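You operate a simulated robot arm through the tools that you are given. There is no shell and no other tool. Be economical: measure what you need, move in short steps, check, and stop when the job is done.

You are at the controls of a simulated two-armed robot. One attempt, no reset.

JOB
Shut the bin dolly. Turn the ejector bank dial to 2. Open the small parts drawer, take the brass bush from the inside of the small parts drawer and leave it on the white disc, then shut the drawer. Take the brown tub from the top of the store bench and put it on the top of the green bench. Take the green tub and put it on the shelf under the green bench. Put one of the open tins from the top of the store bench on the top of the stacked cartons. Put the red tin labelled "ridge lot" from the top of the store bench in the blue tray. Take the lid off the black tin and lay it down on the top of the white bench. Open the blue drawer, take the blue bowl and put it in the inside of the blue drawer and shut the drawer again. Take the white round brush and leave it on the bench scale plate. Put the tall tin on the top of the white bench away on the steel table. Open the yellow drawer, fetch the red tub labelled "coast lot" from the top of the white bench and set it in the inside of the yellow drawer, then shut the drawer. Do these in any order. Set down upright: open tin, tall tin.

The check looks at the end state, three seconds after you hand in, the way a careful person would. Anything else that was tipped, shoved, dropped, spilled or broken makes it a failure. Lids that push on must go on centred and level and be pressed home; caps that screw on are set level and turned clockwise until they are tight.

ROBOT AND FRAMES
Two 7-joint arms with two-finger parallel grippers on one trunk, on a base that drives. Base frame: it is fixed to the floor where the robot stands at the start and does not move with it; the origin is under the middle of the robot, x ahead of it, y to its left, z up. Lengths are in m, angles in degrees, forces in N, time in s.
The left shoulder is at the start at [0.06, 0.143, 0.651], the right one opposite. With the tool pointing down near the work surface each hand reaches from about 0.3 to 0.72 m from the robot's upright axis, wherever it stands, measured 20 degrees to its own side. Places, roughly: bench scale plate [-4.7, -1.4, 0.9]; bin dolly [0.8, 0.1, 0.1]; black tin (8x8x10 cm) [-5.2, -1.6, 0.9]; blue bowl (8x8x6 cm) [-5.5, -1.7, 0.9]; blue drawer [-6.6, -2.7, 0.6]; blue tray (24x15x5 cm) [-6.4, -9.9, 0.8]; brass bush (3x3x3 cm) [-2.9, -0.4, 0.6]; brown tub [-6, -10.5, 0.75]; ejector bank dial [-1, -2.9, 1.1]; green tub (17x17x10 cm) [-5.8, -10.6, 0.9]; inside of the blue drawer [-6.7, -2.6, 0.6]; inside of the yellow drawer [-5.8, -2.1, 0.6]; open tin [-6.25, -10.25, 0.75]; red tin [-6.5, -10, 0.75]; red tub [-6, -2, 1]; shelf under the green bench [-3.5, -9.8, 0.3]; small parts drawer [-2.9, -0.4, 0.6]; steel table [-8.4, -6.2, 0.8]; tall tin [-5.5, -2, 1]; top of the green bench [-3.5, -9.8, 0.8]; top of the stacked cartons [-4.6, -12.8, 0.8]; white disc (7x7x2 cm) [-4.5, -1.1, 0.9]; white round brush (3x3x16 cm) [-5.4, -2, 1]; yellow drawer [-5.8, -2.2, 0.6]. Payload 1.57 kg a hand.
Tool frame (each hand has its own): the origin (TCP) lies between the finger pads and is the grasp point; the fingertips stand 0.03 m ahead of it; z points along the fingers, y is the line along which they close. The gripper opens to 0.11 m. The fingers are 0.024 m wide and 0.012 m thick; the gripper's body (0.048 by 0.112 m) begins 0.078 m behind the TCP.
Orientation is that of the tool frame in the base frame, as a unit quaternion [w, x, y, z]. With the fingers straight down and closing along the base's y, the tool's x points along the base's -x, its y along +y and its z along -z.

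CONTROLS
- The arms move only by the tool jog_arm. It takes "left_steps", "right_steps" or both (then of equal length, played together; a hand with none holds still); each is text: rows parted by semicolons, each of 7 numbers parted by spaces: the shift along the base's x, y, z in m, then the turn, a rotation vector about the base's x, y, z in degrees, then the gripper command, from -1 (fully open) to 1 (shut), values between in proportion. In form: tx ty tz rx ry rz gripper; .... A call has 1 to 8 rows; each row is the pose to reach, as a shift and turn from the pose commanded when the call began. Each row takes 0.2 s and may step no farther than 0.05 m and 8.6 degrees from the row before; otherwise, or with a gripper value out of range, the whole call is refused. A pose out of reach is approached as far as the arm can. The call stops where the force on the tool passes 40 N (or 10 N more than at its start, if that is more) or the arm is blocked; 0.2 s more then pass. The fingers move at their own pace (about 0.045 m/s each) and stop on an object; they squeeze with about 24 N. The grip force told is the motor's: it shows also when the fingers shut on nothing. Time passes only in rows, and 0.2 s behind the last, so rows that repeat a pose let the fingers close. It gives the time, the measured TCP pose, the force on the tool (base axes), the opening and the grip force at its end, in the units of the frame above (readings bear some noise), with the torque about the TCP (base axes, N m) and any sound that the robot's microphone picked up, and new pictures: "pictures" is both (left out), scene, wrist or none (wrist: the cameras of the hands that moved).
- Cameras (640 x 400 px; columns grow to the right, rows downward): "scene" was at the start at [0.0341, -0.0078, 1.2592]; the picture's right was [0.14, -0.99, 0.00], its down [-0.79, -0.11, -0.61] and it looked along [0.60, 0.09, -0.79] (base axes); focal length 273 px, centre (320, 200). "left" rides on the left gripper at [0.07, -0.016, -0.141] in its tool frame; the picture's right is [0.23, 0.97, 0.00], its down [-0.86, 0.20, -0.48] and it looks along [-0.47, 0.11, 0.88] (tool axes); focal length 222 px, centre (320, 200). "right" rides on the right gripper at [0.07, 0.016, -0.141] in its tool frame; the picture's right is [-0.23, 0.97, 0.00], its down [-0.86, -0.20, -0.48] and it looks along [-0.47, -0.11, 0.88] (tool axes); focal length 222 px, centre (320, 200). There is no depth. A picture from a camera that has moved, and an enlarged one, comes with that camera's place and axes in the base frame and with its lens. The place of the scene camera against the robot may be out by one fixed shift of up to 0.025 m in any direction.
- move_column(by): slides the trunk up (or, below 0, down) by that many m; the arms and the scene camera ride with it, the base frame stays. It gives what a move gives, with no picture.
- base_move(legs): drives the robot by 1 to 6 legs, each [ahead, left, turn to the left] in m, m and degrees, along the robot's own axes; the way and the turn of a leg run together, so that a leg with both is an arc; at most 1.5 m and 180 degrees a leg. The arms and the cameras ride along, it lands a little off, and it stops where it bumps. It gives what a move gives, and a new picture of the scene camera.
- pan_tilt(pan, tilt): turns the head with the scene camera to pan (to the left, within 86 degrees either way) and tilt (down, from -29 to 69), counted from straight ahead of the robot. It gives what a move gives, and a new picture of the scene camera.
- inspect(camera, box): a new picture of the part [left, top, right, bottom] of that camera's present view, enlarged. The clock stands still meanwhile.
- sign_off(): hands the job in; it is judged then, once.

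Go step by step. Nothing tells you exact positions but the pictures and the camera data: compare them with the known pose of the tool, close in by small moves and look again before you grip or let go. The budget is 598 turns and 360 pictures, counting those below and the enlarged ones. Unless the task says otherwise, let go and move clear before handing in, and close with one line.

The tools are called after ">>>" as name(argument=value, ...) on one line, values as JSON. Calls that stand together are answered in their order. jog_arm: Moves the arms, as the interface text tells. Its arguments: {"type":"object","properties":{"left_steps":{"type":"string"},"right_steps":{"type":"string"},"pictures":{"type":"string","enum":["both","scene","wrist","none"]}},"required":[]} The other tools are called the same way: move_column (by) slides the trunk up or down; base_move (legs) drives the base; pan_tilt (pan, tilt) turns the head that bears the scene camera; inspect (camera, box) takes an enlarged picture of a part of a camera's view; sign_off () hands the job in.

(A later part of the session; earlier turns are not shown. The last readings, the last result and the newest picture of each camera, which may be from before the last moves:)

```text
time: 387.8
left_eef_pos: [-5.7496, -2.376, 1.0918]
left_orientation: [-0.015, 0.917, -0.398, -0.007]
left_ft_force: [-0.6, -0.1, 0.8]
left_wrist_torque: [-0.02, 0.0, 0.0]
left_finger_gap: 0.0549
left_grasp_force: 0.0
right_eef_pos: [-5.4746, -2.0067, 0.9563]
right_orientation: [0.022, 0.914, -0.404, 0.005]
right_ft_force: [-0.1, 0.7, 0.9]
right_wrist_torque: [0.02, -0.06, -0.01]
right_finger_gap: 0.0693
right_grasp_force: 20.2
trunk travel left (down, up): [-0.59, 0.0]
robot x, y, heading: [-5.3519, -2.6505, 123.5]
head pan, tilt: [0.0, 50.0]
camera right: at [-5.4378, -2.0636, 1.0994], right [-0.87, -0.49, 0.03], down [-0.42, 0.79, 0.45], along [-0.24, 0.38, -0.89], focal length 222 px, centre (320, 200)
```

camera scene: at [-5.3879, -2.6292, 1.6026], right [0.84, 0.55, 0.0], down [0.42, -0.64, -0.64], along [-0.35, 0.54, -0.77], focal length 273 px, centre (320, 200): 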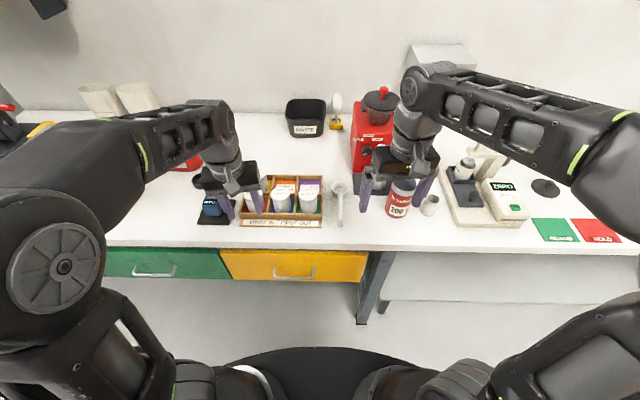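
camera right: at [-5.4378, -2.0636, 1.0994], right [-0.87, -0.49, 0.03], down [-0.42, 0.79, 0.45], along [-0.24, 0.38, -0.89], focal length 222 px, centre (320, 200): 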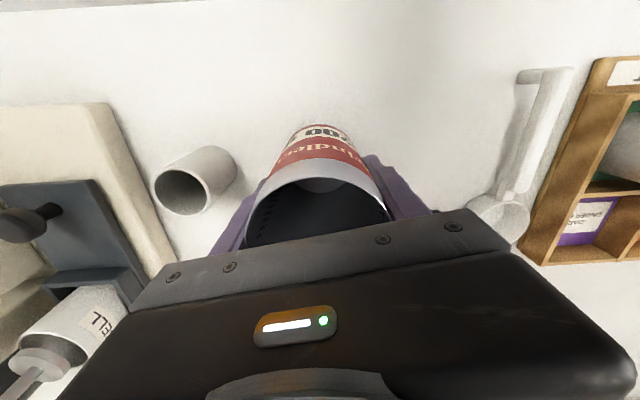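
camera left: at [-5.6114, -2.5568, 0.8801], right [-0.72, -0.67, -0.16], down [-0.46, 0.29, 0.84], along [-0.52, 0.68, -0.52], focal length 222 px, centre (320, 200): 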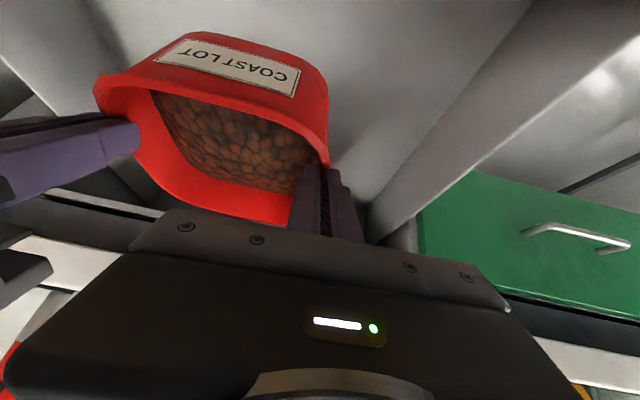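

Gripped. I lift the tin, retract, and head toward the steel table, looking ahead.

>>> jog_arm(right_steps="0 0 0.03 0 0 0 0.5; 0 0 0.07 0 0 0 0.5; 0 -0.005 0.11 0 0 0 0.5; 0.015 -0.03 0.14 0 0 0 0.5; 0.035 -0.065 0.16 0 0 0 0.5; 0.055 -0.1 0.18 0 0 0 0.5; 0.08 -0.14 0.19 0 0 0 0.5", pictures="none")

>>> base_move(legs=[[-0.7, 0, 0], [0, 0, 107]])

>>> pan_tilt(pan=0, tilt=18)

```text
time: 389.4
left_eef_pos: [-5.7485, -2.3778, 1.0926]
left_orientation: [-0.015, 0.917, -0.398, -0.007]
left_ft_force: [-0.4, 0.3, -0.1]
left_wrist_torque: [0.03, 0.03, 0.02]
left_finger_gap: 0.0549
left_grasp_force: 0.1
right_eef_pos: [-5.3953, -2.149, 1.1469]
right_orientation: [0.021, 0.915, -0.404, 0.005]
right_ft_force: [0.4, 0.3, 0.5]
right_wrist_torque: [0.02, 0.0, 0.0]
right_finger_gap: 0.0691
right_grasp_force: 20.7
trunk travel left (down, up): [-0.59, 0.0]
robot x, y, heading: [-5.3517, -2.6547, 123.5]
head pan, tilt: [0.0, 50.0]
```

```text
time: 397.6
left_eef_pos: [-5.1292, -3.685, 1.0914]
left_orientation: [-0.005, 0.869, 0.494, -0.016]
left_ft_force: [0.9, -1.3, 0.2]
left_wrist_torque: [0.01, 0.05, 0.01]
left_finger_gap: 0.0549
left_grasp_force: 0.1
right_eef_pos: [-5.4476, -3.4119, 1.1458]
right_orientation: [0.008, 0.872, 0.489, 0.021]
right_ft_force: [0.1, 0.1, -0.2]
right_wrist_torque: [-0.01, -0.01, 0.0]
right_finger_gap: 0.069
right_grasp_force: 20.1
trunk travel left (down, up): [-0.59, 0.0]
robot x, y, heading: [-4.9754, -3.2252, -130.4]
head pan, tilt: [0.0, 50.0]
camera scene: at [-5.0162, -3.2796, 1.6026], right [-0.76, 0.65, 0.0], down [0.5, 0.58, -0.64], along [-0.42, -0.49, -0.77], focal length 273 px, centre (320, 200)
```

scene: 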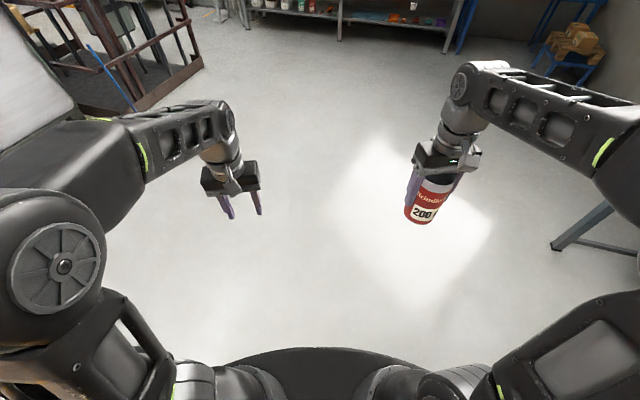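

```text
time: 398.6
left_eef_pos: [-5.1291, -3.6842, 1.0919]
left_orientation: [-0.004, 0.869, 0.495, -0.016]
left_ft_force: [-0.6, -0.4, 0.5]
left_wrist_torque: [0.02, -0.01, -0.02]
left_finger_gap: 0.0551
left_grasp_force: 0.1
right_eef_pos: [-5.4486, -3.4115, 1.1472]
right_orientation: [0.009, 0.872, 0.49, 0.02]
right_ft_force: [0.0, -0.3, -2.1]
right_wrist_torque: [0.04, -0.03, 0.01]
right_finger_gap: 0.0688
right_grasp_force: 20.8
trunk travel left (down, up): [-0.59, 0.0]
robot x, y, heading: [-4.9809, -3.2237, -130.4]
head pan, tilt: [0.0, 18.0]
camera scene: at [-5.0269, -3.292, 1.6514], right [-0.76, 0.65, 0.0], down [0.2, 0.24, -0.95], along [-0.61, -0.73, -0.31], focal length 273 px, centre (320, 200)
```

scene: 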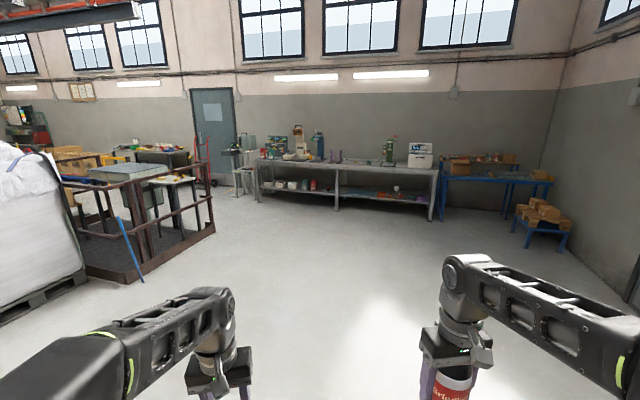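

The steel table is the long grey one ahead; the floor is clear. I drive up to about 1 m before it and look at its top.

>>> base_move(legs=[[0, 0, -5], [1.4, 0, 0], [1.4, 0, 0], [0.8, 0, 0], [0, 0, -11.6]])

>>> pan_tilt(pan=0, tilt=35)

```text
time: 417.3
left_eef_pos: [-7.7199, -6.2445, 1.0919]
left_orientation: [-0.005, 0.926, 0.378, -0.016]
left_ft_force: [-0.9, -0.3, 0.7]
left_wrist_torque: [0.02, -0.01, 0.02]
left_finger_gap: 0.0553
left_grasp_force: 0.1
right_eef_pos: [-7.9587, -5.8971, 1.1464]
right_orientation: [0.012, 0.928, 0.372, 0.02]
right_ft_force: [0.3, 0.6, -1.0]
right_wrist_torque: [0.0, 0.0, 0.0]
right_finger_gap: 0.0686
right_grasp_force: 20.1
trunk travel left (down, up): [-0.59, 0.0]
robot x, y, heading: [-7.4517, -5.8376, -145.1]
head pan, tilt: [0.0, 18.0]
camera scene: at [-7.5163, -5.8943, 1.6515], right [-0.57, 0.82, 0.0], down [0.25, 0.18, -0.95], along [-0.78, -0.54, -0.31], focal length 273 px, centre (320, 200)
```

scene: 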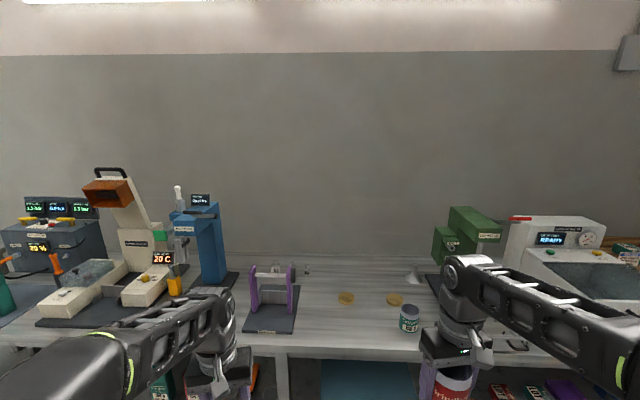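

```text
time: 418.1
left_eef_pos: [-7.7194, -6.2458, 1.0918]
left_orientation: [-0.006, 0.926, 0.378, -0.016]
left_ft_force: [0.1, 0.5, -0.2]
left_wrist_torque: [-0.04, 0.0, -0.01]
left_finger_gap: 0.0547
left_grasp_force: 0.0
right_eef_pos: [-7.9574, -5.8986, 1.1469]
right_orientation: [0.012, 0.928, 0.373, 0.02]
right_ft_force: [0.7, -0.6, -1.0]
right_wrist_torque: [-0.02, -0.04, 0.03]
right_finger_gap: 0.0683
right_grasp_force: 20.0
trunk travel left (down, up): [-0.59, 0.0]
robot x, y, heading: [-7.4538, -5.8344, -145.0]
head pan, tilt: [0.0, 35.0]
camera scene: at [-7.5118, -5.8917, 1.6244], right [-0.57, 0.82, 0.0], down [0.47, 0.33, -0.82], along [-0.67, -0.47, -0.57], focal length 273 px, centre (320, 200)
```

scene: 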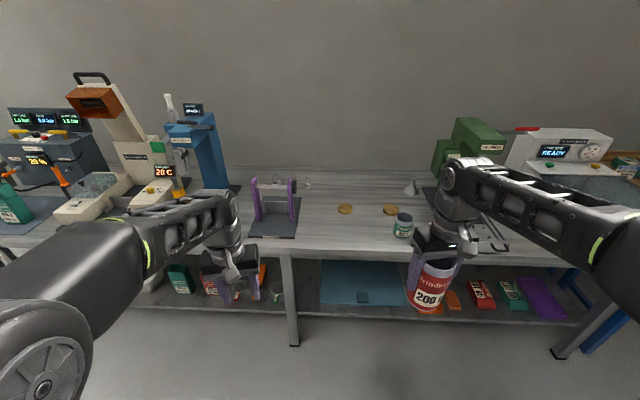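

There is free space at the middle of the table near [-8.32, -6.32]. I move up and bring the tin over it.

>>> base_move(legs=[[0.41, 0.12, 0]])

>>> jog_arm(right_steps="-0.03 -0.035 -0.03 0 0 0 0.5; -0.06 -0.07 -0.06 0 0 0 0.5; -0.085 -0.09 -0.1 0 0 0 0.5; -0.095 -0.09 -0.145 0 0 0 0.5; -0.095 -0.09 -0.19 0 0 0 0.5", pictures="both")

```text
time: 420.6
left_eef_pos: [-7.9656, -6.5789, 1.0915]
left_orientation: [-0.006, 0.924, 0.383, -0.016]
left_ft_force: [0.4, 0.7, 0.1]
left_wrist_torque: [-0.02, -0.03, -0.01]
left_finger_gap: 0.0549
left_grasp_force: 0.1
right_eef_pos: [-8.2077, -6.2347, 1.1459]
right_orientation: [0.011, 0.926, 0.377, 0.02]
right_ft_force: [0.2, -0.1, -1.1]
right_wrist_torque: [0.03, 0.0, 0.01]
right_finger_gap: 0.0686
right_grasp_force: 20.3
trunk travel left (down, up): [-0.59, 0.0]
robot x, y, heading: [-7.7022, -6.1716, -144.7]
head pan, tilt: [0.0, 35.0]
camera scene: at [-7.7624, -6.2233, 1.6243], right [-0.58, 0.82, 0.0], down [0.47, 0.33, -0.82], along [-0.67, -0.47, -0.57], focal length 273 px, centre (320, 200)
```

scene: 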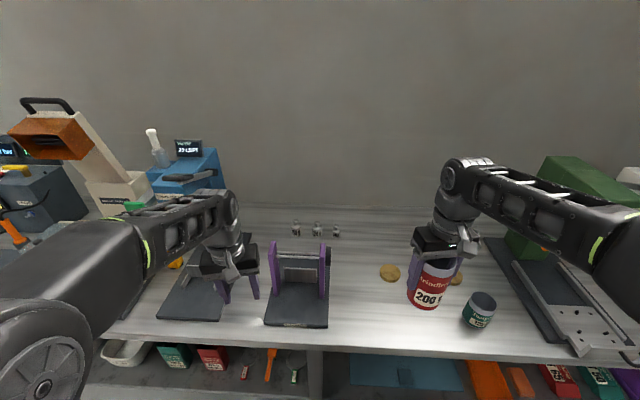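

```text
refused: row 1 steps farther than a row can; nothing moved
```

>>> jog_arm(right_steps="-0.023 -0.031 -0.02 0 0 0 0.5; -0.046 -0.062 -0.045 0 0 0 0.5; -0.07 -0.094 -0.07 0 0 0 0.5; -0.092 -0.125 -0.095 0 0 0 0.5; -0.092 -0.125 -0.14 0 0 0 0.5; -0.092 -0.125 -0.185 0 0 0 0.5; -0.092 -0.125 -0.22 0 0 0 0.5", pictures="wrist")

```text
time: 422.2
left_eef_pos: [-7.9654, -6.5791, 1.0921]
left_orientation: [-0.006, 0.924, 0.383, -0.017]
left_ft_force: [0.4, -0.3, 0.2]
left_wrist_torque: [-0.01, 0.01, 0.01]
left_finger_gap: 0.0549
left_grasp_force: 0.0
right_eef_pos: [-8.3002, -6.3586, 0.9263]
right_orientation: [0.012, 0.926, 0.377, 0.021]
right_ft_force: [0.1, -0.5, -0.5]
right_wrist_torque: [-0.01, 0.0, 0.01]
right_finger_gap: 0.0686
right_grasp_force: 20.4
trunk travel left (down, up): [-0.59, 0.0]
robot x, y, heading: [-7.7018, -6.1694, -144.7]
head pan, tilt: [0.0, 35.0]
camera right: at [-8.2455, -6.3205, 1.0697], right [0.52, -0.86, 0.03], down [-0.77, -0.45, 0.45], along [-0.37, -0.25, -0.89], focal length 222 px, centre (320, 200)
```

right: 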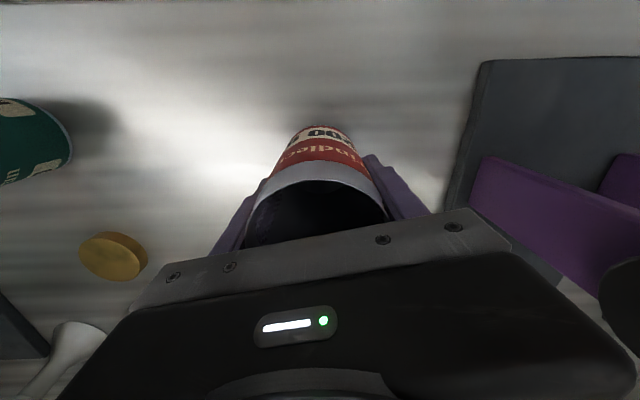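

Clear below. I lower until contact.

>>> jog_arm(right_steps="0 0 -0.02 0 0 0 0.5; 0 0 -0.035 0 0 0 0.5; 0 0 -0.045 0 0 0 0.5; 0 0 -0.055 0 0 0 0.5; 0 0 -0.065 0 0 0 0.5; 0 0 -0.075 0 0 0 0.5; 0 0 -0.085 0 0 0 0.5; 0 0 -0.095 0 0 0 0.5", pictures="none")

```text
time: 423.3
left_eef_pos: [-7.9652, -6.5785, 1.0912]
left_orientation: [-0.007, 0.924, 0.382, -0.017]
left_ft_force: [0.1, -0.3, 0.6]
left_wrist_torque: [0.04, -0.02, -0.01]
left_finger_gap: 0.0549
left_grasp_force: 0.1
right_eef_pos: [-8.3012, -6.3601, 0.8781]
right_orientation: [0.013, 0.926, 0.377, 0.014]
right_ft_force: [5.3, 3.0, 18.4]
right_wrist_torque: [0.67, 0.08, -0.17]
right_finger_gap: 0.0677
right_grasp_force: 19.7
trunk travel left (down, up): [-0.59, 0.0]
robot x, y, heading: [-7.7041, -6.1682, -144.6]
head pan, tilt: [0.0, 35.0]
stopped in row 5 (right hand): the force on the tool passed its limit (the readings are from after the stop); the commanded pose is now the measured one
```

>>> jog_arm(right_steps="0 0 0.002 0 0 0 0.2; 0 0 0.002 0 0 0 -0.3; 0 0 0.002 0 0 0 -0.9; 0 0 0.03 0 0 0 -0.9; 0 0 0.07 0 0 0 -0.9; 0 0 0.115 0 0 0 -0.9; 0 0 0.16 0 0 0 -0.9; 0 0 0.2 0 0 0 -0.9", pictures="none")

>>> jog_arm(right_steps="0.035 0.025 0.03 0 0 0 -0.9; 0.075 0.05 0.05 0 0 0 -0.9; 0.11 0.075 0.06 0 0 0 -0.9", pictures="scene")

```text
time: 425.1
left_eef_pos: [-7.9661, -6.5788, 1.0906]
left_orientation: [-0.005, 0.924, 0.382, -0.016]
left_ft_force: [0.0, 0.0, -0.1]
left_wrist_torque: [0.02, 0.01, 0.02]
left_finger_gap: 0.0551
left_grasp_force: 0.0
right_eef_pos: [-8.3016, -6.3566, 1.0761]
right_orientation: [0.011, 0.926, 0.377, 0.015]
right_ft_force: [-0.3, 0.5, 0.3]
right_wrist_torque: [-0.03, -0.01, 0.02]
right_finger_gap: 0.1046
right_grasp_force: 0.0
trunk travel left (down, up): [-0.59, 0.0]
robot x, y, heading: [-7.7046, -6.173, -144.7]
head pan, tilt: [0.0, 35.0]
```

```text
refused: row 1 steps farther than a row can; nothing moved
```

>>> pan_tilt(pan=0, tilt=20)

>>> base_move(legs=[[-0.7, 0, 0], [0, 0, 77]])

```text
time: 425.9
left_eef_pos: [-7.9661, -6.5781, 1.092]
left_orientation: [-0.006, 0.923, 0.383, -0.015]
left_ft_force: [-0.3, -0.9, 0.3]
left_wrist_torque: [0.0, -0.01, -0.02]
left_finger_gap: 0.0551
left_grasp_force: 0.1
right_eef_pos: [-8.3041, -6.3572, 1.0759]
right_orientation: [0.012, 0.926, 0.377, 0.015]
right_ft_force: [-0.3, -0.2, -0.1]
right_wrist_torque: [0.0, 0.02, 0.0]
right_finger_gap: 0.1045
right_grasp_force: 0.0
trunk travel left (down, up): [-0.59, 0.0]
robot x, y, heading: [-7.7019, -6.1685, -144.8]
head pan, tilt: [0.0, 20.0]
camera scene: at [-7.7658, -6.2254, 1.6481], right [-0.58, 0.82, 0.0], down [0.28, 0.2, -0.94], along [-0.77, -0.54, -0.34], focal length 273 px, centre (320, 200)
```

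scene: 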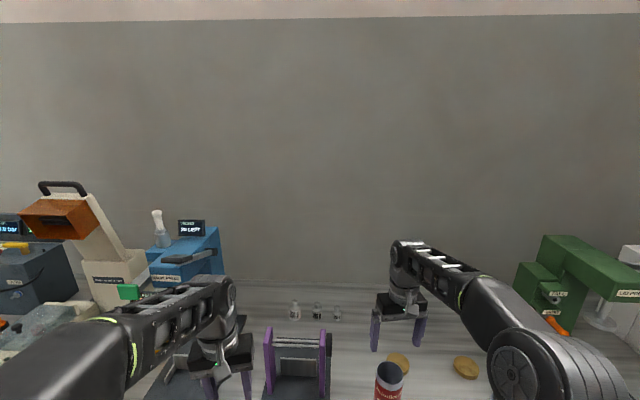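

```text
time: 433.2
left_eef_pos: [-6.7721, -6.0986, 1.0919]
left_orientation: [0.006, 0.476, 0.879, -0.016]
left_ft_force: [0.2, -0.6, -0.3]
left_wrist_torque: [-0.01, 0.01, 0.02]
left_finger_gap: 0.0552
left_grasp_force: 0.1
right_eef_pos: [-7.0571, -6.3817, 1.0757]
right_orientation: [-0.001, 0.481, 0.876, 0.019]
right_ft_force: [0.3, 0.0, -0.4]
right_wrist_torque: [-0.05, -0.05, -0.02]
right_finger_gap: 0.1046
right_grasp_force: 0.1
trunk travel left (down, up): [-0.59, 0.0]
robot x, y, heading: [-7.1146, -5.7591, -66.4]
head pan, tilt: [0.0, 20.0]
camera scene: at [-7.102, -5.8355, 1.6482], right [-0.92, -0.4, 0.0], down [-0.14, 0.31, -0.94], along [0.38, -0.86, -0.34], focal length 273 px, centre (320, 200)
```

scene: 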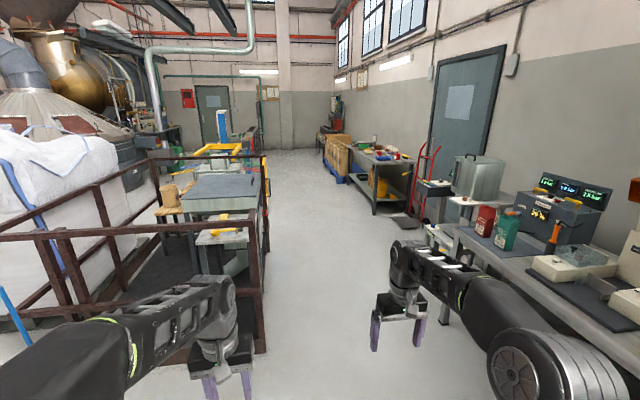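

The tin stands upright on the steel table. The store bench lies down the corridor on the right. I follow the corridor centre.

>>> base_move(legs=[[0, 0, 9.4], [0, -0.5, 0], [1.4, 0, 0], [1.4, 0, 0], [1.0, 0, 0]])

```text
time: 454.9
left_eef_pos: [-5.0427, -9.52, 1.092]
left_orientation: [0.007, 0.39, 0.921, -0.014]
left_ft_force: [-0.6, 0.0, -0.5]
left_wrist_torque: [0.03, 0.01, 0.02]
left_finger_gap: 0.0551
left_grasp_force: 0.1
right_eef_pos: [-5.2689, -9.8535, 1.0758]
right_orientation: [-0.002, 0.395, 0.918, 0.02]
right_ft_force: [-0.5, 0.7, 0.2]
right_wrist_torque: [0.02, -0.01, 0.02]
right_finger_gap: 0.1048
right_grasp_force: 0.1
trunk travel left (down, up): [-0.59, 0.0]
robot x, y, heading: [-5.4455, -9.2572, -55.5]
head pan, tilt: [0.0, 20.0]
camera scene: at [-5.4211, -9.3235, 1.6482], right [-0.82, -0.57, 0.0], down [-0.19, 0.28, -0.94], along [0.53, -0.77, -0.34], focal length 273 px, centre (320, 200)
```

scene: 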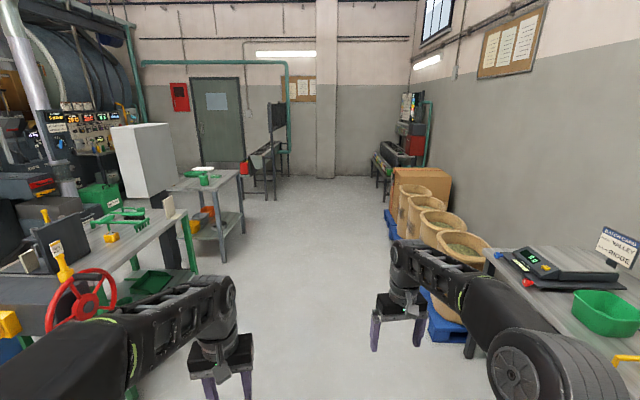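

The store bench is right beside me. I turn to face it.

>>> base_move(legs=[[0, 0, -91.5], [0, 0.35, 0]])

>>> pan_tilt(pan=0, tilt=42)

```text
time: 461.0
left_eef_pos: [-5.5179, -9.9458, 1.0917]
left_orientation: [-0.006, 0.927, 0.374, -0.015]
left_ft_force: [1.0, -0.5, 0.6]
left_wrist_torque: [-0.01, 0.01, -0.01]
left_finger_gap: 0.0551
left_grasp_force: 0.0
right_eef_pos: [-5.8506, -9.7183, 1.0769]
right_orientation: [0.012, 0.93, 0.368, 0.015]
right_ft_force: [0.6, 0.2, -0.8]
right_wrist_torque: [-0.02, 0.01, 0.0]
right_finger_gap: 0.1043
right_grasp_force: 0.0
trunk travel left (down, up): [-0.59, 0.0]
robot x, y, heading: [-5.2475, -9.5404, -145.9]
head pan, tilt: [0.0, 20.0]
camera scene: at [-5.3117, -9.5976, 1.6482], right [-0.56, 0.83, 0.0], down [0.28, 0.19, -0.94], along [-0.78, -0.53, -0.34], focal length 273 px, centre (320, 200)
```

scene: 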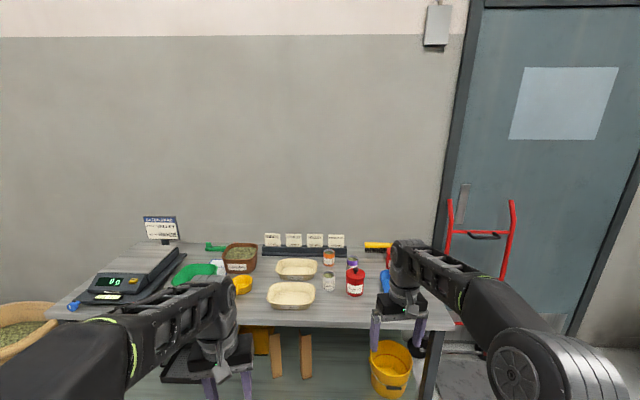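

```text
time: 461.9
left_eef_pos: [-5.5194, -9.946, 1.0917]
left_orientation: [-0.005, 0.927, 0.373, -0.016]
left_ft_force: [0.3, -0.1, -1.4]
left_wrist_torque: [0.01, 0.04, 0.03]
left_finger_gap: 0.0549
left_grasp_force: 0.0
right_eef_pos: [-5.8508, -9.718, 1.0751]
right_orientation: [0.013, 0.93, 0.368, 0.014]
right_ft_force: [-0.1, -0.2, 0.6]
right_wrist_torque: [0.0, 0.01, 0.0]
right_finger_gap: 0.1044
right_grasp_force: 0.1
trunk travel left (down, up): [-0.59, 0.0]
robot x, y, heading: [-5.2489, -9.5437, -145.6]
head pan, tilt: [0.0, 42.0]
camera scene: at [-5.3045, -9.5914, 1.6139], right [-0.56, 0.83, 0.0], down [0.55, 0.38, -0.74], along [-0.61, -0.42, -0.67], focal length 273 px, centre (320, 200)
```

scene: 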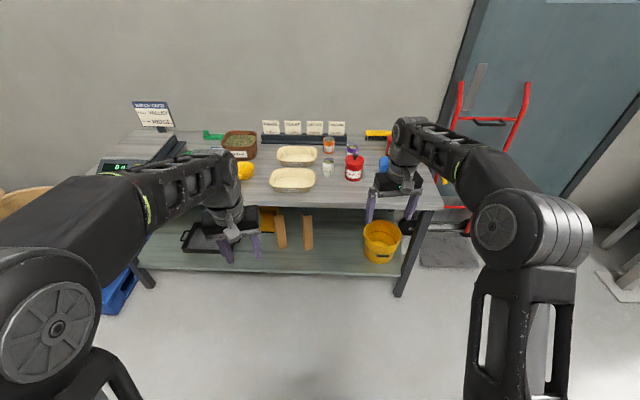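

Let me zoom on the bench top to read labels.

>>> inspect(camera="scene", box=[200, 110, 400, 220])

```text
3.20 times, centred on (300, 165) of scene
camera zoom: at [-5.3045, -9.5914, 1.6139], right [-0.56, 0.83, 0.0], down [0.55, 0.38, -0.74], along [-0.61, -0.42, -0.67], focal length 873 px, centre (384, 312)
```

zoom: 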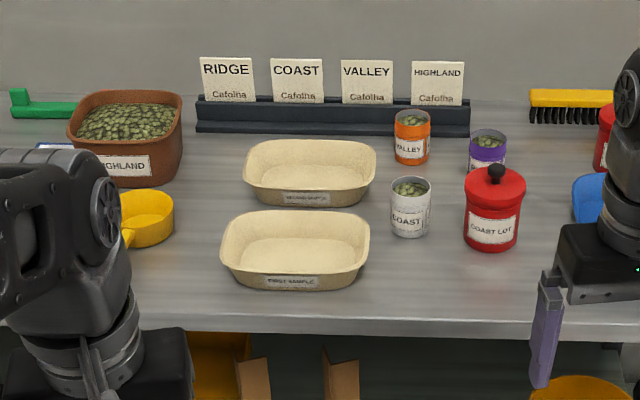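

The red tin seen is "coast lot"; another red tin stands behind my right arm. I pull the right arm back and move closer.

>>> jog_arm(right_steps="0.0227 0.0386 0 0 0 0 -0.9; 0.0454 0.0772 0 0 0 0 -0.9; 0.0681 0.1158 0 0 0 0 -0.9; 0.09 0.154 0.02 0 0 0 -0.9; 0.1135 0.193 0.04 0 0 0 -0.9", pictures="none")

>>> base_move(legs=[[0.5, -0.05, -1.2]])

>>> inspect(camera="scene", box=[260, 100, 480, 240])

```text
time: 463.1
left_eef_pos: [-5.5182, -9.945, 1.0914]
left_orientation: [-0.006, 0.927, 0.373, -0.016]
left_ft_force: [-0.2, 0.6, 0.9]
left_wrist_torque: [0.0, 0.05, 0.01]
left_finger_gap: 0.0551
left_grasp_force: 0.1
right_eef_pos: [-5.7389, -9.5248, 1.1166]
right_orientation: [0.012, 0.929, 0.369, 0.014]
right_ft_force: [0.6, 0.5, -0.1]
right_wrist_torque: [-0.01, 0.02, 0.01]
right_finger_gap: 0.1046
right_grasp_force: 0.0
trunk travel left (down, up): [-0.59, 0.0]
robot x, y, heading: [-5.2508, -9.5412, -145.7]
head pan, tilt: [0.0, 42.0]
```

```text
time: 466.1
left_eef_pos: [-5.9701, -10.1862, 1.0913]
left_orientation: [-0.006, 0.929, 0.37, -0.015]
left_ft_force: [0.6, -1.0, -0.6]
left_wrist_torque: [0.02, 0.01, 0.02]
left_finger_gap: 0.0549
left_grasp_force: 0.1
right_eef_pos: [-6.1859, -9.7654, 1.1147]
right_orientation: [0.013, 0.931, 0.364, 0.016]
right_ft_force: [0.4, -0.4, -0.5]
right_wrist_torque: [0.08, -0.05, -0.02]
right_finger_gap: 0.1046
right_grasp_force: 0.0
trunk travel left (down, up): [-0.59, 0.0]
robot x, y, heading: [-5.6959, -9.7829, -146.3]
head pan, tilt: [0.0, 42.0]
camera scene: at [-5.7517, -9.8332, 1.6138], right [-0.56, 0.83, 0.0], down [0.56, 0.37, -0.74], along [-0.62, -0.41, -0.67], focal length 273 px, centre (320, 200)
```

scene: 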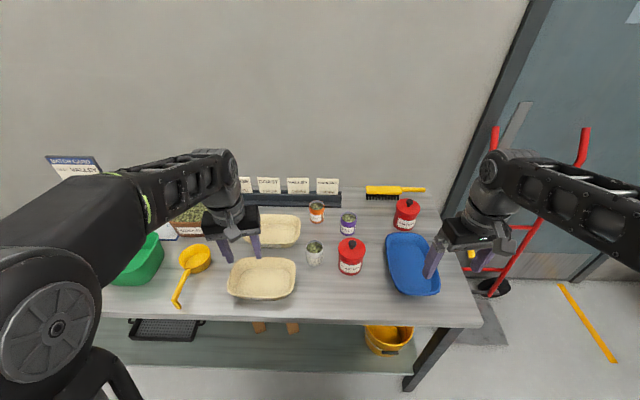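

```text
2.86 times, centred on (370, 170) of scene
camera zoom: at [-5.7517, -9.8332, 1.6138], right [-0.56, 0.83, 0.0], down [0.56, 0.37, -0.74], along [-0.62, -0.41, -0.67], focal length 779 px, centre (177, 286)
```

zoom: 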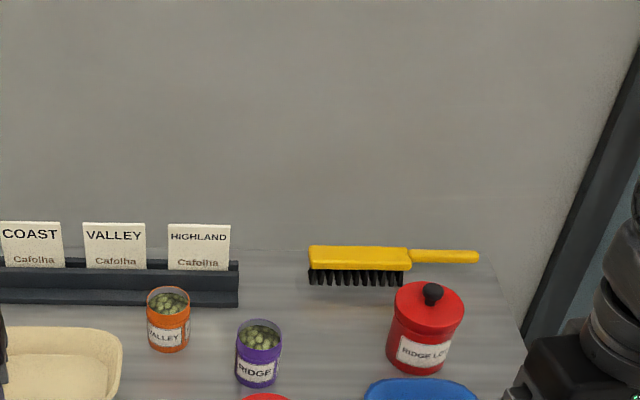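

"RIDGE LOT" is the rear red tin at about [-6.55, -9.965]; the tray at about [-6.39, -9.875]. I move closer and put the open right hand over that tin.

>>> base_move(legs=[[0.19, 0, 0]])

>>> jog_arm(right_steps="-0.041 -0.019 -0.018 0 0 0 -1; -0.082 -0.038 -0.036 0 0 0 -1; -0.123 -0.057 -0.054 0 0 0 -1; -0.164 -0.076 -0.072 0 0 0 -1; -0.205 -0.095 -0.09 0 0 0 -1", pictures="wrist")

```text
time: 467.5
left_eef_pos: [-6.0876, -10.2674, 1.0927]
left_orientation: [-0.007, 0.928, 0.371, -0.017]
left_ft_force: [1.4, 0.7, -0.2]
left_wrist_torque: [-0.05, 0.05, 0.03]
left_finger_gap: 0.0551
left_grasp_force: 0.2
right_eef_pos: [-6.3059, -9.8468, 1.1158]
right_orientation: [0.012, 0.931, 0.365, 0.014]
right_ft_force: [0.7, 0.4, -0.3]
right_wrist_torque: [-0.03, 0.05, -0.02]
right_finger_gap: 0.1046
right_grasp_force: 0.1
trunk travel left (down, up): [-0.59, 0.0]
robot x, y, heading: [-5.819, -9.8652, -146.1]
head pan, tilt: [0.0, 42.0]
stopped in leg 1: the robot was blocked; the commanded pose is now the measured one
camera scene: at [-5.8699, -9.9136, 1.614], right [-0.56, 0.83, 0.0], down [0.55, 0.37, -0.74], along [-0.62, -0.42, -0.67], focal length 273 px, centre (320, 200)
```

scene: 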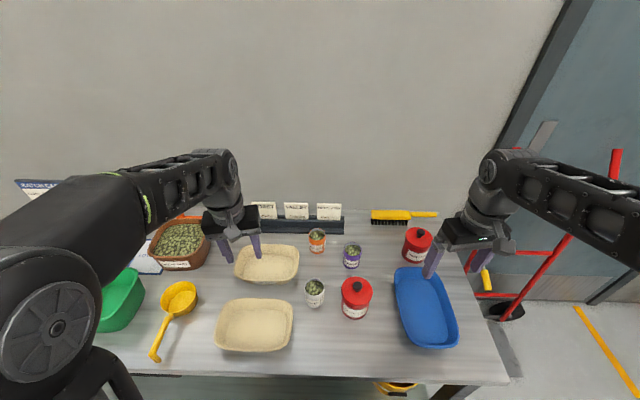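

```text
time: 468.7
left_eef_pos: [-6.0916, -10.2701, 1.0907]
left_orientation: [-0.005, 0.929, 0.371, -0.015]
left_ft_force: [-0.6, 0.6, 0.7]
left_wrist_torque: [0.03, 0.0, 0.02]
left_finger_gap: 0.055
left_grasp_force: 0.1
right_eef_pos: [-6.5142, -9.945, 1.0266]
right_orientation: [0.012, 0.931, 0.365, 0.018]
right_ft_force: [0.4, 0.6, 0.2]
right_wrist_torque: [0.01, -0.02, 0.0]
right_finger_gap: 0.1101
right_grasp_force: 0.1
trunk travel left (down, up): [-0.59, 0.0]
robot x, y, heading: [-5.8183, -9.8691, -146.2]
head pan, tilt: [0.0, 42.0]
camera right: at [-6.4577, -9.9082, 1.1698], right [0.5, -0.87, 0.03], down [-0.78, -0.43, 0.45], along [-0.38, -0.25, -0.89], focal length 222 px, centre (320, 200)
```

right: 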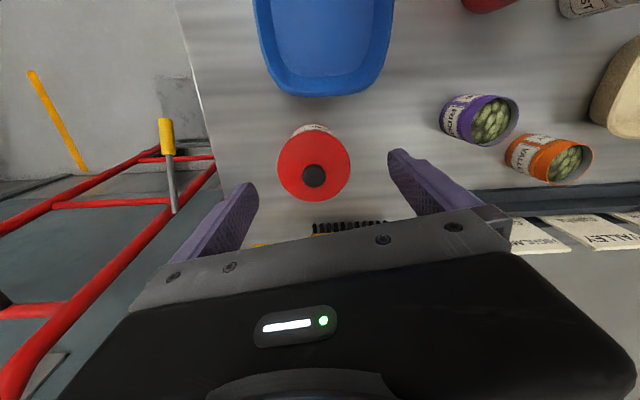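

>>> jog_arm(right_steps="-0.018 -0.007 -0.03 0 0 0 -1; -0.018 -0.007 -0.065 0 0 0 -1", pictures="wrist")

```text
time: 469.3
left_eef_pos: [-6.0905, -10.2693, 1.0912]
left_orientation: [-0.006, 0.928, 0.371, -0.016]
left_ft_force: [0.0, -0.2, 0.4]
left_wrist_torque: [-0.01, 0.02, 0.01]
left_finger_gap: 0.0547
left_grasp_force: 0.0
right_eef_pos: [-6.5306, -9.9511, 0.9619]
right_orientation: [0.012, 0.931, 0.365, 0.015]
right_ft_force: [-0.2, 0.1, 0.2]
right_wrist_torque: [0.03, -0.04, 0.01]
right_finger_gap: 0.1101
right_grasp_force: 0.0
trunk travel left (down, up): [-0.59, 0.0]
robot x, y, heading: [-5.8179, -9.868, -145.8]
head pan, tilt: [0.0, 42.0]
camera right: at [-6.4732, -9.9138, 1.1054], right [0.5, -0.87, 0.03], down [-0.78, -0.43, 0.46], along [-0.38, -0.25, -0.89], focal length 222 px, centre (320, 200)
```

right: 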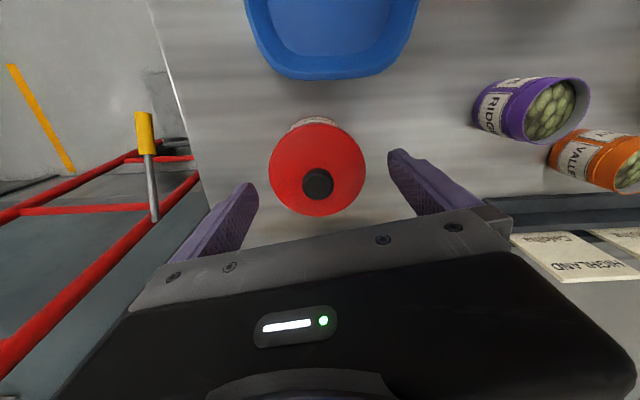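

>>> jog_arm(right_steps="0.005 0.003 -0.025 0 0 0 -1; 0.005 0.003 -0.055 0 0 0 -1; 0.005 0.003 -0.087 0 0 0 -1; 0.005 0.003 -0.087 0 0 0 0; 0.005 0.003 -0.087 0 0 0 0.5; 0.005 0.003 -0.087 0 0 0 0.5", pictures="none")

>>> jog_arm(right_steps="0 0 0.02 0 0 0 0.5; 0 0 0.05 0 0 0 0.5; 0 0 0.08 0 0 0 0.5", pictures="wrist")

```text
time: 470.7
left_eef_pos: [-6.0899, -10.2684, 1.0901]
left_orientation: [-0.006, 0.928, 0.372, -0.016]
left_ft_force: [0.7, -1.0, -0.1]
left_wrist_torque: [-0.02, -0.01, 0.01]
left_finger_gap: 0.0549
left_grasp_force: 0.0
right_eef_pos: [-6.525, -9.9483, 0.8746]
right_orientation: [0.012, 0.931, 0.365, 0.015]
right_ft_force: [0.0, 0.8, -0.1]
right_wrist_torque: [-0.01, 0.03, 0.02]
right_finger_gap: 0.0871
right_grasp_force: 24.0
trunk travel left (down, up): [-0.59, 0.0]
robot x, y, heading: [-5.8189, -9.8685, -146.1]
head pan, tilt: [0.0, 42.0]
```

```text
time: 471.5
left_eef_pos: [-6.0897, -10.2688, 1.0913]
left_orientation: [-0.006, 0.928, 0.372, -0.017]
left_ft_force: [0.3, -0.5, -0.9]
left_wrist_torque: [0.03, -0.01, -0.02]
left_finger_gap: 0.0549
left_grasp_force: 0.1
right_eef_pos: [-6.5236, -9.9488, 0.9528]
right_orientation: [0.012, 0.931, 0.365, 0.016]
right_ft_force: [0.6, -0.3, -0.6]
right_wrist_torque: [0.03, -0.01, 0.04]
right_finger_gap: 0.0872
right_grasp_force: 24.3
trunk travel left (down, up): [-0.59, 0.0]
robot x, y, heading: [-5.8174, -9.8667, -145.9]
head pan, tilt: [0.0, 42.0]
camera right: at [-6.4672, -9.9109, 1.0957], right [0.5, -0.87, 0.03], down [-0.78, -0.43, 0.45], along [-0.38, -0.25, -0.89], focal length 222 px, centre (320, 200)
```

right: 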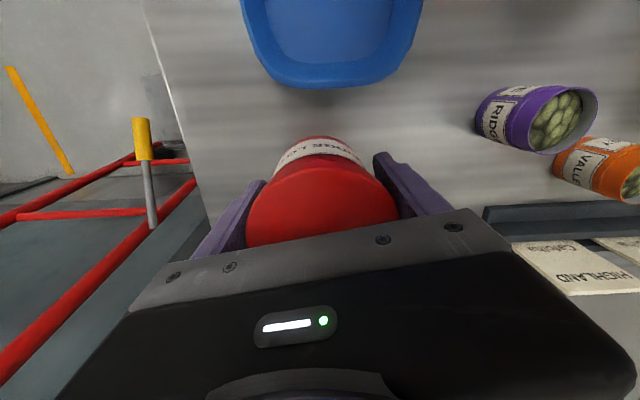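

The tin is held and lifted. I carry it over the tray and lower it in.

>>> jog_arm(right_steps="0.01 0.005 0.025 0 0 0 0.5; 0.05 0.025 0.03 0 0 0 0.5; 0.09 0.045 0.03 0 0 0 0.5; 0.13 0.065 0.025 0 0 0 0.5; 0.139 0.069 0 0 0 0 0.5; 0.139 0.069 -0.03 0 0 0 0.5", pictures="wrist")

```text
time: 472.9
left_eef_pos: [-6.09, -10.2684, 1.0916]
left_orientation: [-0.005, 0.928, 0.371, -0.016]
left_ft_force: [-0.2, 0.3, 0.4]
left_wrist_torque: [0.01, 0.0, 0.0]
left_finger_gap: 0.055
left_grasp_force: 0.1
right_eef_pos: [-6.3861, -9.8769, 0.9224]
right_orientation: [0.012, 0.93, 0.366, 0.017]
right_ft_force: [-0.1, 0.8, -0.2]
right_wrist_torque: [0.02, -0.05, 0.03]
right_finger_gap: 0.0869
right_grasp_force: 24.3
trunk travel left (down, up): [-0.59, 0.0]
robot x, y, heading: [-5.8187, -9.8657, -146.3]
head pan, tilt: [0.0, 42.0]
camera right: at [-6.3294, -9.8397, 1.0649], right [0.5, -0.87, 0.03], down [-0.78, -0.43, 0.45], along [-0.38, -0.25, -0.89], focal length 222 px, centre (320, 200)
```

right: 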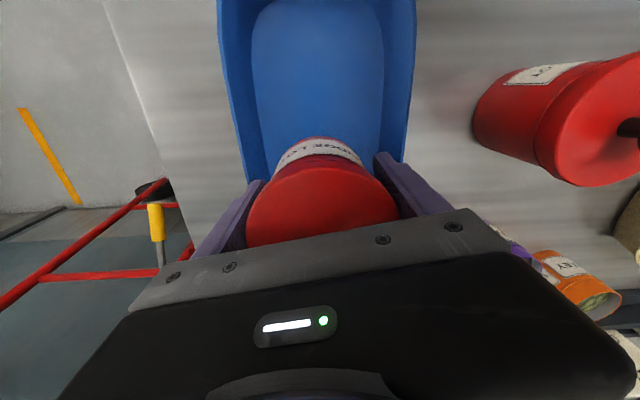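

>>> jog_arm(right_steps="0 0 -0.015 0 0 0 0.5; 0 0 -0.025 0 0 0 0.5; 0 0 -0.032 0 0 0 0.5; 0 0 -0.039 0 0 0 0.5; 0 0 -0.046 0 0 0 0.5; 0 0 -0.053 0 0 0 0.5; 0 0 -0.06 0 0 0 0.5", pictures="none")

>>> jog_arm(right_steps="0 0 0.001 0 0 0 -0.3; 0 0 0.001 0 0 0 -0.75; 0 0 0.001 0 0 0 -0.75; 0 0 0.03 0 0 0 -0.75; 0 0 0.07 0 0 0 -0.75; 0 0 0.115 0 0 0 -0.75; 0 0 0.16 0 0 0 -0.75", pictures="wrist")

```text
time: 474.5
left_eef_pos: [-6.089, -10.2687, 1.0914]
left_orientation: [-0.006, 0.929, 0.371, -0.018]
left_ft_force: [0.5, -1.0, 1.0]
left_wrist_torque: [0.0, 0.04, -0.03]
left_finger_gap: 0.055
left_grasp_force: 0.1
right_eef_pos: [-6.3883, -9.8784, 0.8686]
right_orientation: [0.012, 0.931, 0.366, 0.011]
right_ft_force: [6.3, 1.8, 16.9]
right_wrist_torque: [-0.13, 0.34, 0.02]
right_finger_gap: 0.0866
right_grasp_force: 23.9
trunk travel left (down, up): [-0.59, 0.0]
robot x, y, heading: [-5.8175, -9.865, -146.1]
head pan, tilt: [0.0, 42.0]
stopped in row 7 (right hand): the force on the tool passed its limit (the readings are from after the stop); the commanded pose is now the measured one
```

```text
time: 476.1
left_eef_pos: [-6.089, -10.2689, 1.0913]
left_orientation: [-0.006, 0.929, 0.371, -0.016]
left_ft_force: [-0.3, 0.3, -0.5]
left_wrist_torque: [0.03, 0.02, -0.01]
left_finger_gap: 0.0551
left_grasp_force: 0.0
right_eef_pos: [-6.3904, -9.8814, 1.0334]
right_orientation: [0.012, 0.93, 0.367, 0.013]
right_ft_force: [0.2, -0.1, -0.6]
right_wrist_torque: [-0.01, -0.01, 0.01]
right_finger_gap: 0.0963
right_grasp_force: 0.1
trunk travel left (down, up): [-0.59, 0.0]
robot x, y, heading: [-5.8184, -9.8673, -146.0]
head pan, tilt: [0.0, 42.0]
camera right: at [-6.3332, -9.8436, 1.1759], right [0.5, -0.87, 0.03], down [-0.78, -0.43, 0.46], along [-0.38, -0.25, -0.89], focal length 222 px, centre (320, 200)
```

right: 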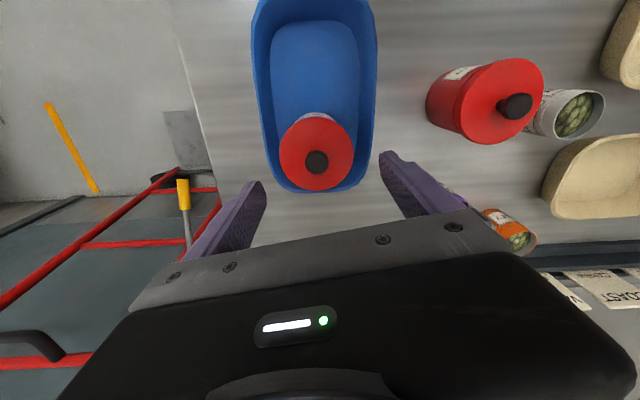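

The ridge-lot tin stands in the blue tray. Next an open tin: the white one near [-6.208, -10.15]. I shift the base left so the right hand can take it.

>>> base_move(legs=[[-0.06, 0.26, 0]])

>>> jog_arm(right_steps="0 0 0.01 0 0 0 -0.75; 0 0 0.01 0 0 0 -0.75", pictures="wrist")

```text
time: 478.0
left_eef_pos: [-5.8953, -10.4479, 1.0907]
left_orientation: [-0.006, 0.929, 0.368, -0.017]
left_ft_force: [-0.5, -0.3, 0.3]
left_wrist_torque: [0.0, 0.02, 0.01]
left_finger_gap: 0.0551
left_grasp_force: 0.1
right_eef_pos: [-6.1963, -10.0587, 1.0322]
right_orientation: [0.012, 0.931, 0.364, 0.013]
right_ft_force: [-0.8, 0.2, 0.2]
right_wrist_torque: [0.02, 0.01, 0.03]
right_finger_gap: 0.0965
right_grasp_force: 0.0
trunk travel left (down, up): [-0.59, 0.0]
robot x, y, heading: [-5.6239, -10.0471, -146.3]
head pan, tilt: [0.0, 42.0]
camera scene: at [-5.6767, -10.0959, 1.6139], right [-0.55, 0.83, 0.0], down [0.56, 0.37, -0.74], along [-0.62, -0.41, -0.67], focal length 273 px, centre (320, 200)
```

scene: 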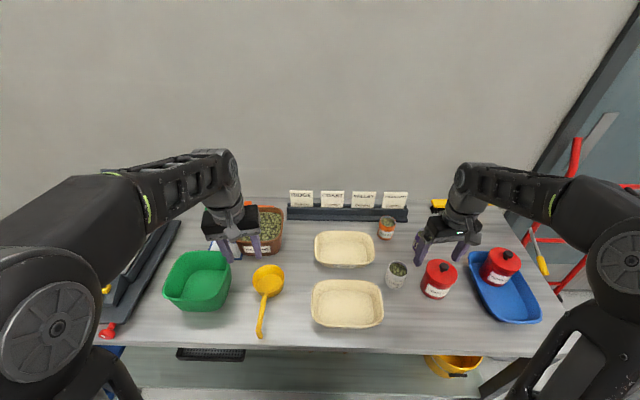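

```text
time: 478.6
left_eef_pos: [-5.8962, -10.4473, 1.0911]
left_orientation: [-0.006, 0.929, 0.369, -0.016]
left_ft_force: [-0.6, 0.5, -0.2]
left_wrist_torque: [-0.01, 0.01, 0.03]
left_finger_gap: 0.0548
left_grasp_force: 0.1
right_eef_pos: [-6.1955, -10.0588, 1.0424]
right_orientation: [0.013, 0.931, 0.364, 0.013]
right_ft_force: [0.6, 0.9, 0.6]
right_wrist_torque: [0.0, 0.01, -0.01]
right_finger_gap: 0.096
right_grasp_force: 0.2
trunk travel left (down, up): [-0.59, 0.0]
robot x, y, heading: [-5.6242, -10.047, -146.3]
head pan, tilt: [0.0, 42.0]
camera right: at [-6.1374, -10.021, 1.1847], right [0.49, -0.87, 0.03], down [-0.78, -0.43, 0.46], along [-0.39, -0.25, -0.89], focal length 222 px, centre (320, 200)
```

right: 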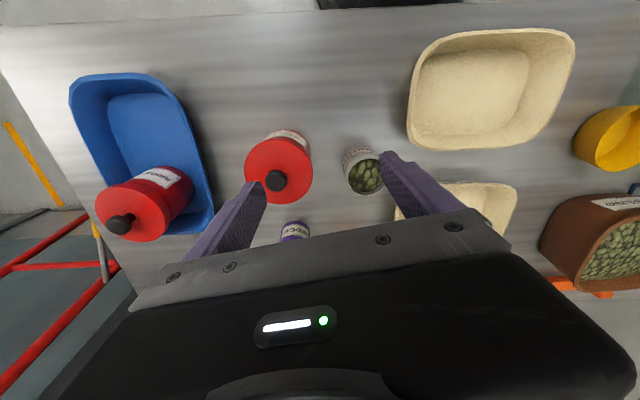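

The white open tin is at about [-6.197, -10.135]. I go over it, down, and grip.

>>> jog_arm(right_steps="0 -0.038 0 0 0 0 -0.55; -0.0015 -0.076 -0.02 0 0 0 -0.55; -0.0015 -0.076 -0.065 0 0 0 -0.55; -0.0015 -0.076 -0.11 0 0 0 -0.55; -0.0015 -0.076 -0.15 0 0 0 -0.55; -0.0015 -0.076 -0.175 0 0 0 -0.55; -0.0015 -0.076 -0.175 0 0 0 0.2; -0.0015 -0.076 -0.175 0 0 0 0.6", pictures="none")

>>> jog_arm(right_steps="0 0 0 0 0 0 0.6; 0 0 0 0 0 0 0.6; 0 0 0.03 0 0 0 0.6; 0 0 0.07 0 0 0 0.6; 0 0 0.11 0 0 0 0.6; 0 0 0.155 0 0 0 0.6; 0 0 0.2 0 0 0 0.6", pictures="wrist")

```text
time: 480.4
left_eef_pos: [-5.8964, -10.4477, 1.0919]
left_orientation: [-0.007, 0.929, 0.369, -0.017]
left_ft_force: [0.2, -0.1, -0.3]
left_wrist_torque: [-0.01, -0.03, -0.03]
left_finger_gap: 0.055
left_grasp_force: 0.1
right_eef_pos: [-6.1967, -10.133, 0.8689]
right_orientation: [0.013, 0.931, 0.364, 0.013]
right_ft_force: [0.6, 0.9, 0.8]
right_wrist_torque: [0.07, 0.02, 0.01]
right_finger_gap: 0.056
right_grasp_force: 12.5
trunk travel left (down, up): [-0.59, 0.0]
robot x, y, heading: [-5.6246, -10.0458, -146.5]
head pan, tilt: [0.0, 42.0]
```

```text
time: 482.0
left_eef_pos: [-5.8963, -10.4472, 1.0928]
left_orientation: [-0.006, 0.929, 0.369, -0.016]
left_ft_force: [0.5, -0.5, -0.7]
left_wrist_torque: [0.01, -0.02, 0.01]
left_finger_gap: 0.0552
left_grasp_force: 0.0
right_eef_pos: [-6.1976, -10.1331, 1.0698]
right_orientation: [0.013, 0.931, 0.364, 0.014]
right_ft_force: [0.2, -0.7, -2.0]
right_wrist_torque: [-0.01, -0.02, -0.01]
right_finger_gap: 0.056
right_grasp_force: 24.2
trunk travel left (down, up): [-0.59, 0.0]
robot x, y, heading: [-5.6234, -10.0471, -146.4]
head pan, tilt: [0.0, 42.0]
camera right: at [-6.1403, -10.0957, 1.2119], right [0.49, -0.87, 0.03], down [-0.78, -0.43, 0.46], along [-0.39, -0.25, -0.89], focal length 222 px, centre (320, 200)
```

right: 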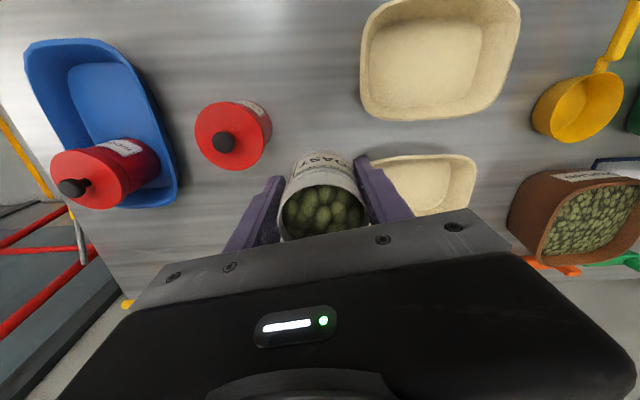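

The tin is held upright. I back off and slide along the corridor to the stacked cartons.

>>> base_move(legs=[[-0.45, 0, 0], [0, 1.5, 0], [0, 1.5, 0]])

```text
time: 498.9
left_eef_pos: [-3.8178, -12.7221, 1.0909]
left_orientation: [-0.006, 0.928, 0.372, -0.015]
left_ft_force: [-0.6, 1.0, -0.1]
left_wrist_torque: [0.03, 0.01, 0.03]
left_finger_gap: 0.0549
left_grasp_force: 0.0
right_eef_pos: [-4.1212, -12.4087, 1.0681]
right_orientation: [0.011, 0.93, 0.367, 0.013]
right_ft_force: [-0.4, 0.1, -1.5]
right_wrist_torque: [0.05, 0.0, -0.03]
right_finger_gap: 0.0556
right_grasp_force: 23.8
trunk travel left (down, up): [-0.59, 0.0]
robot x, y, heading: [-3.549, -12.3213, -146.0]
head pan, tilt: [0.0, 42.0]
camera scene: at [-3.6017, -12.3677, 1.6139], right [-0.56, 0.83, 0.0], down [0.55, 0.38, -0.74], along [-0.62, -0.42, -0.67], focal length 273 px, centre (320, 200)
```

scene: 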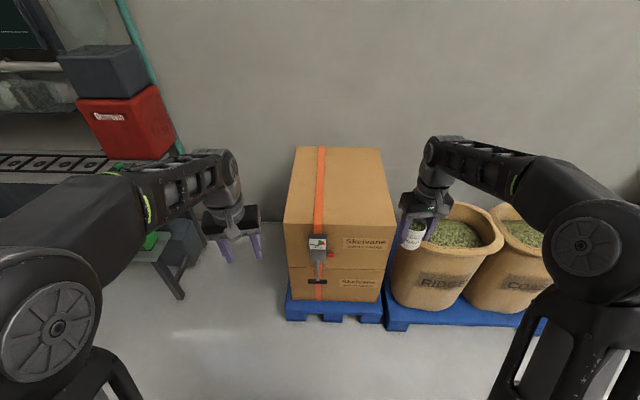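

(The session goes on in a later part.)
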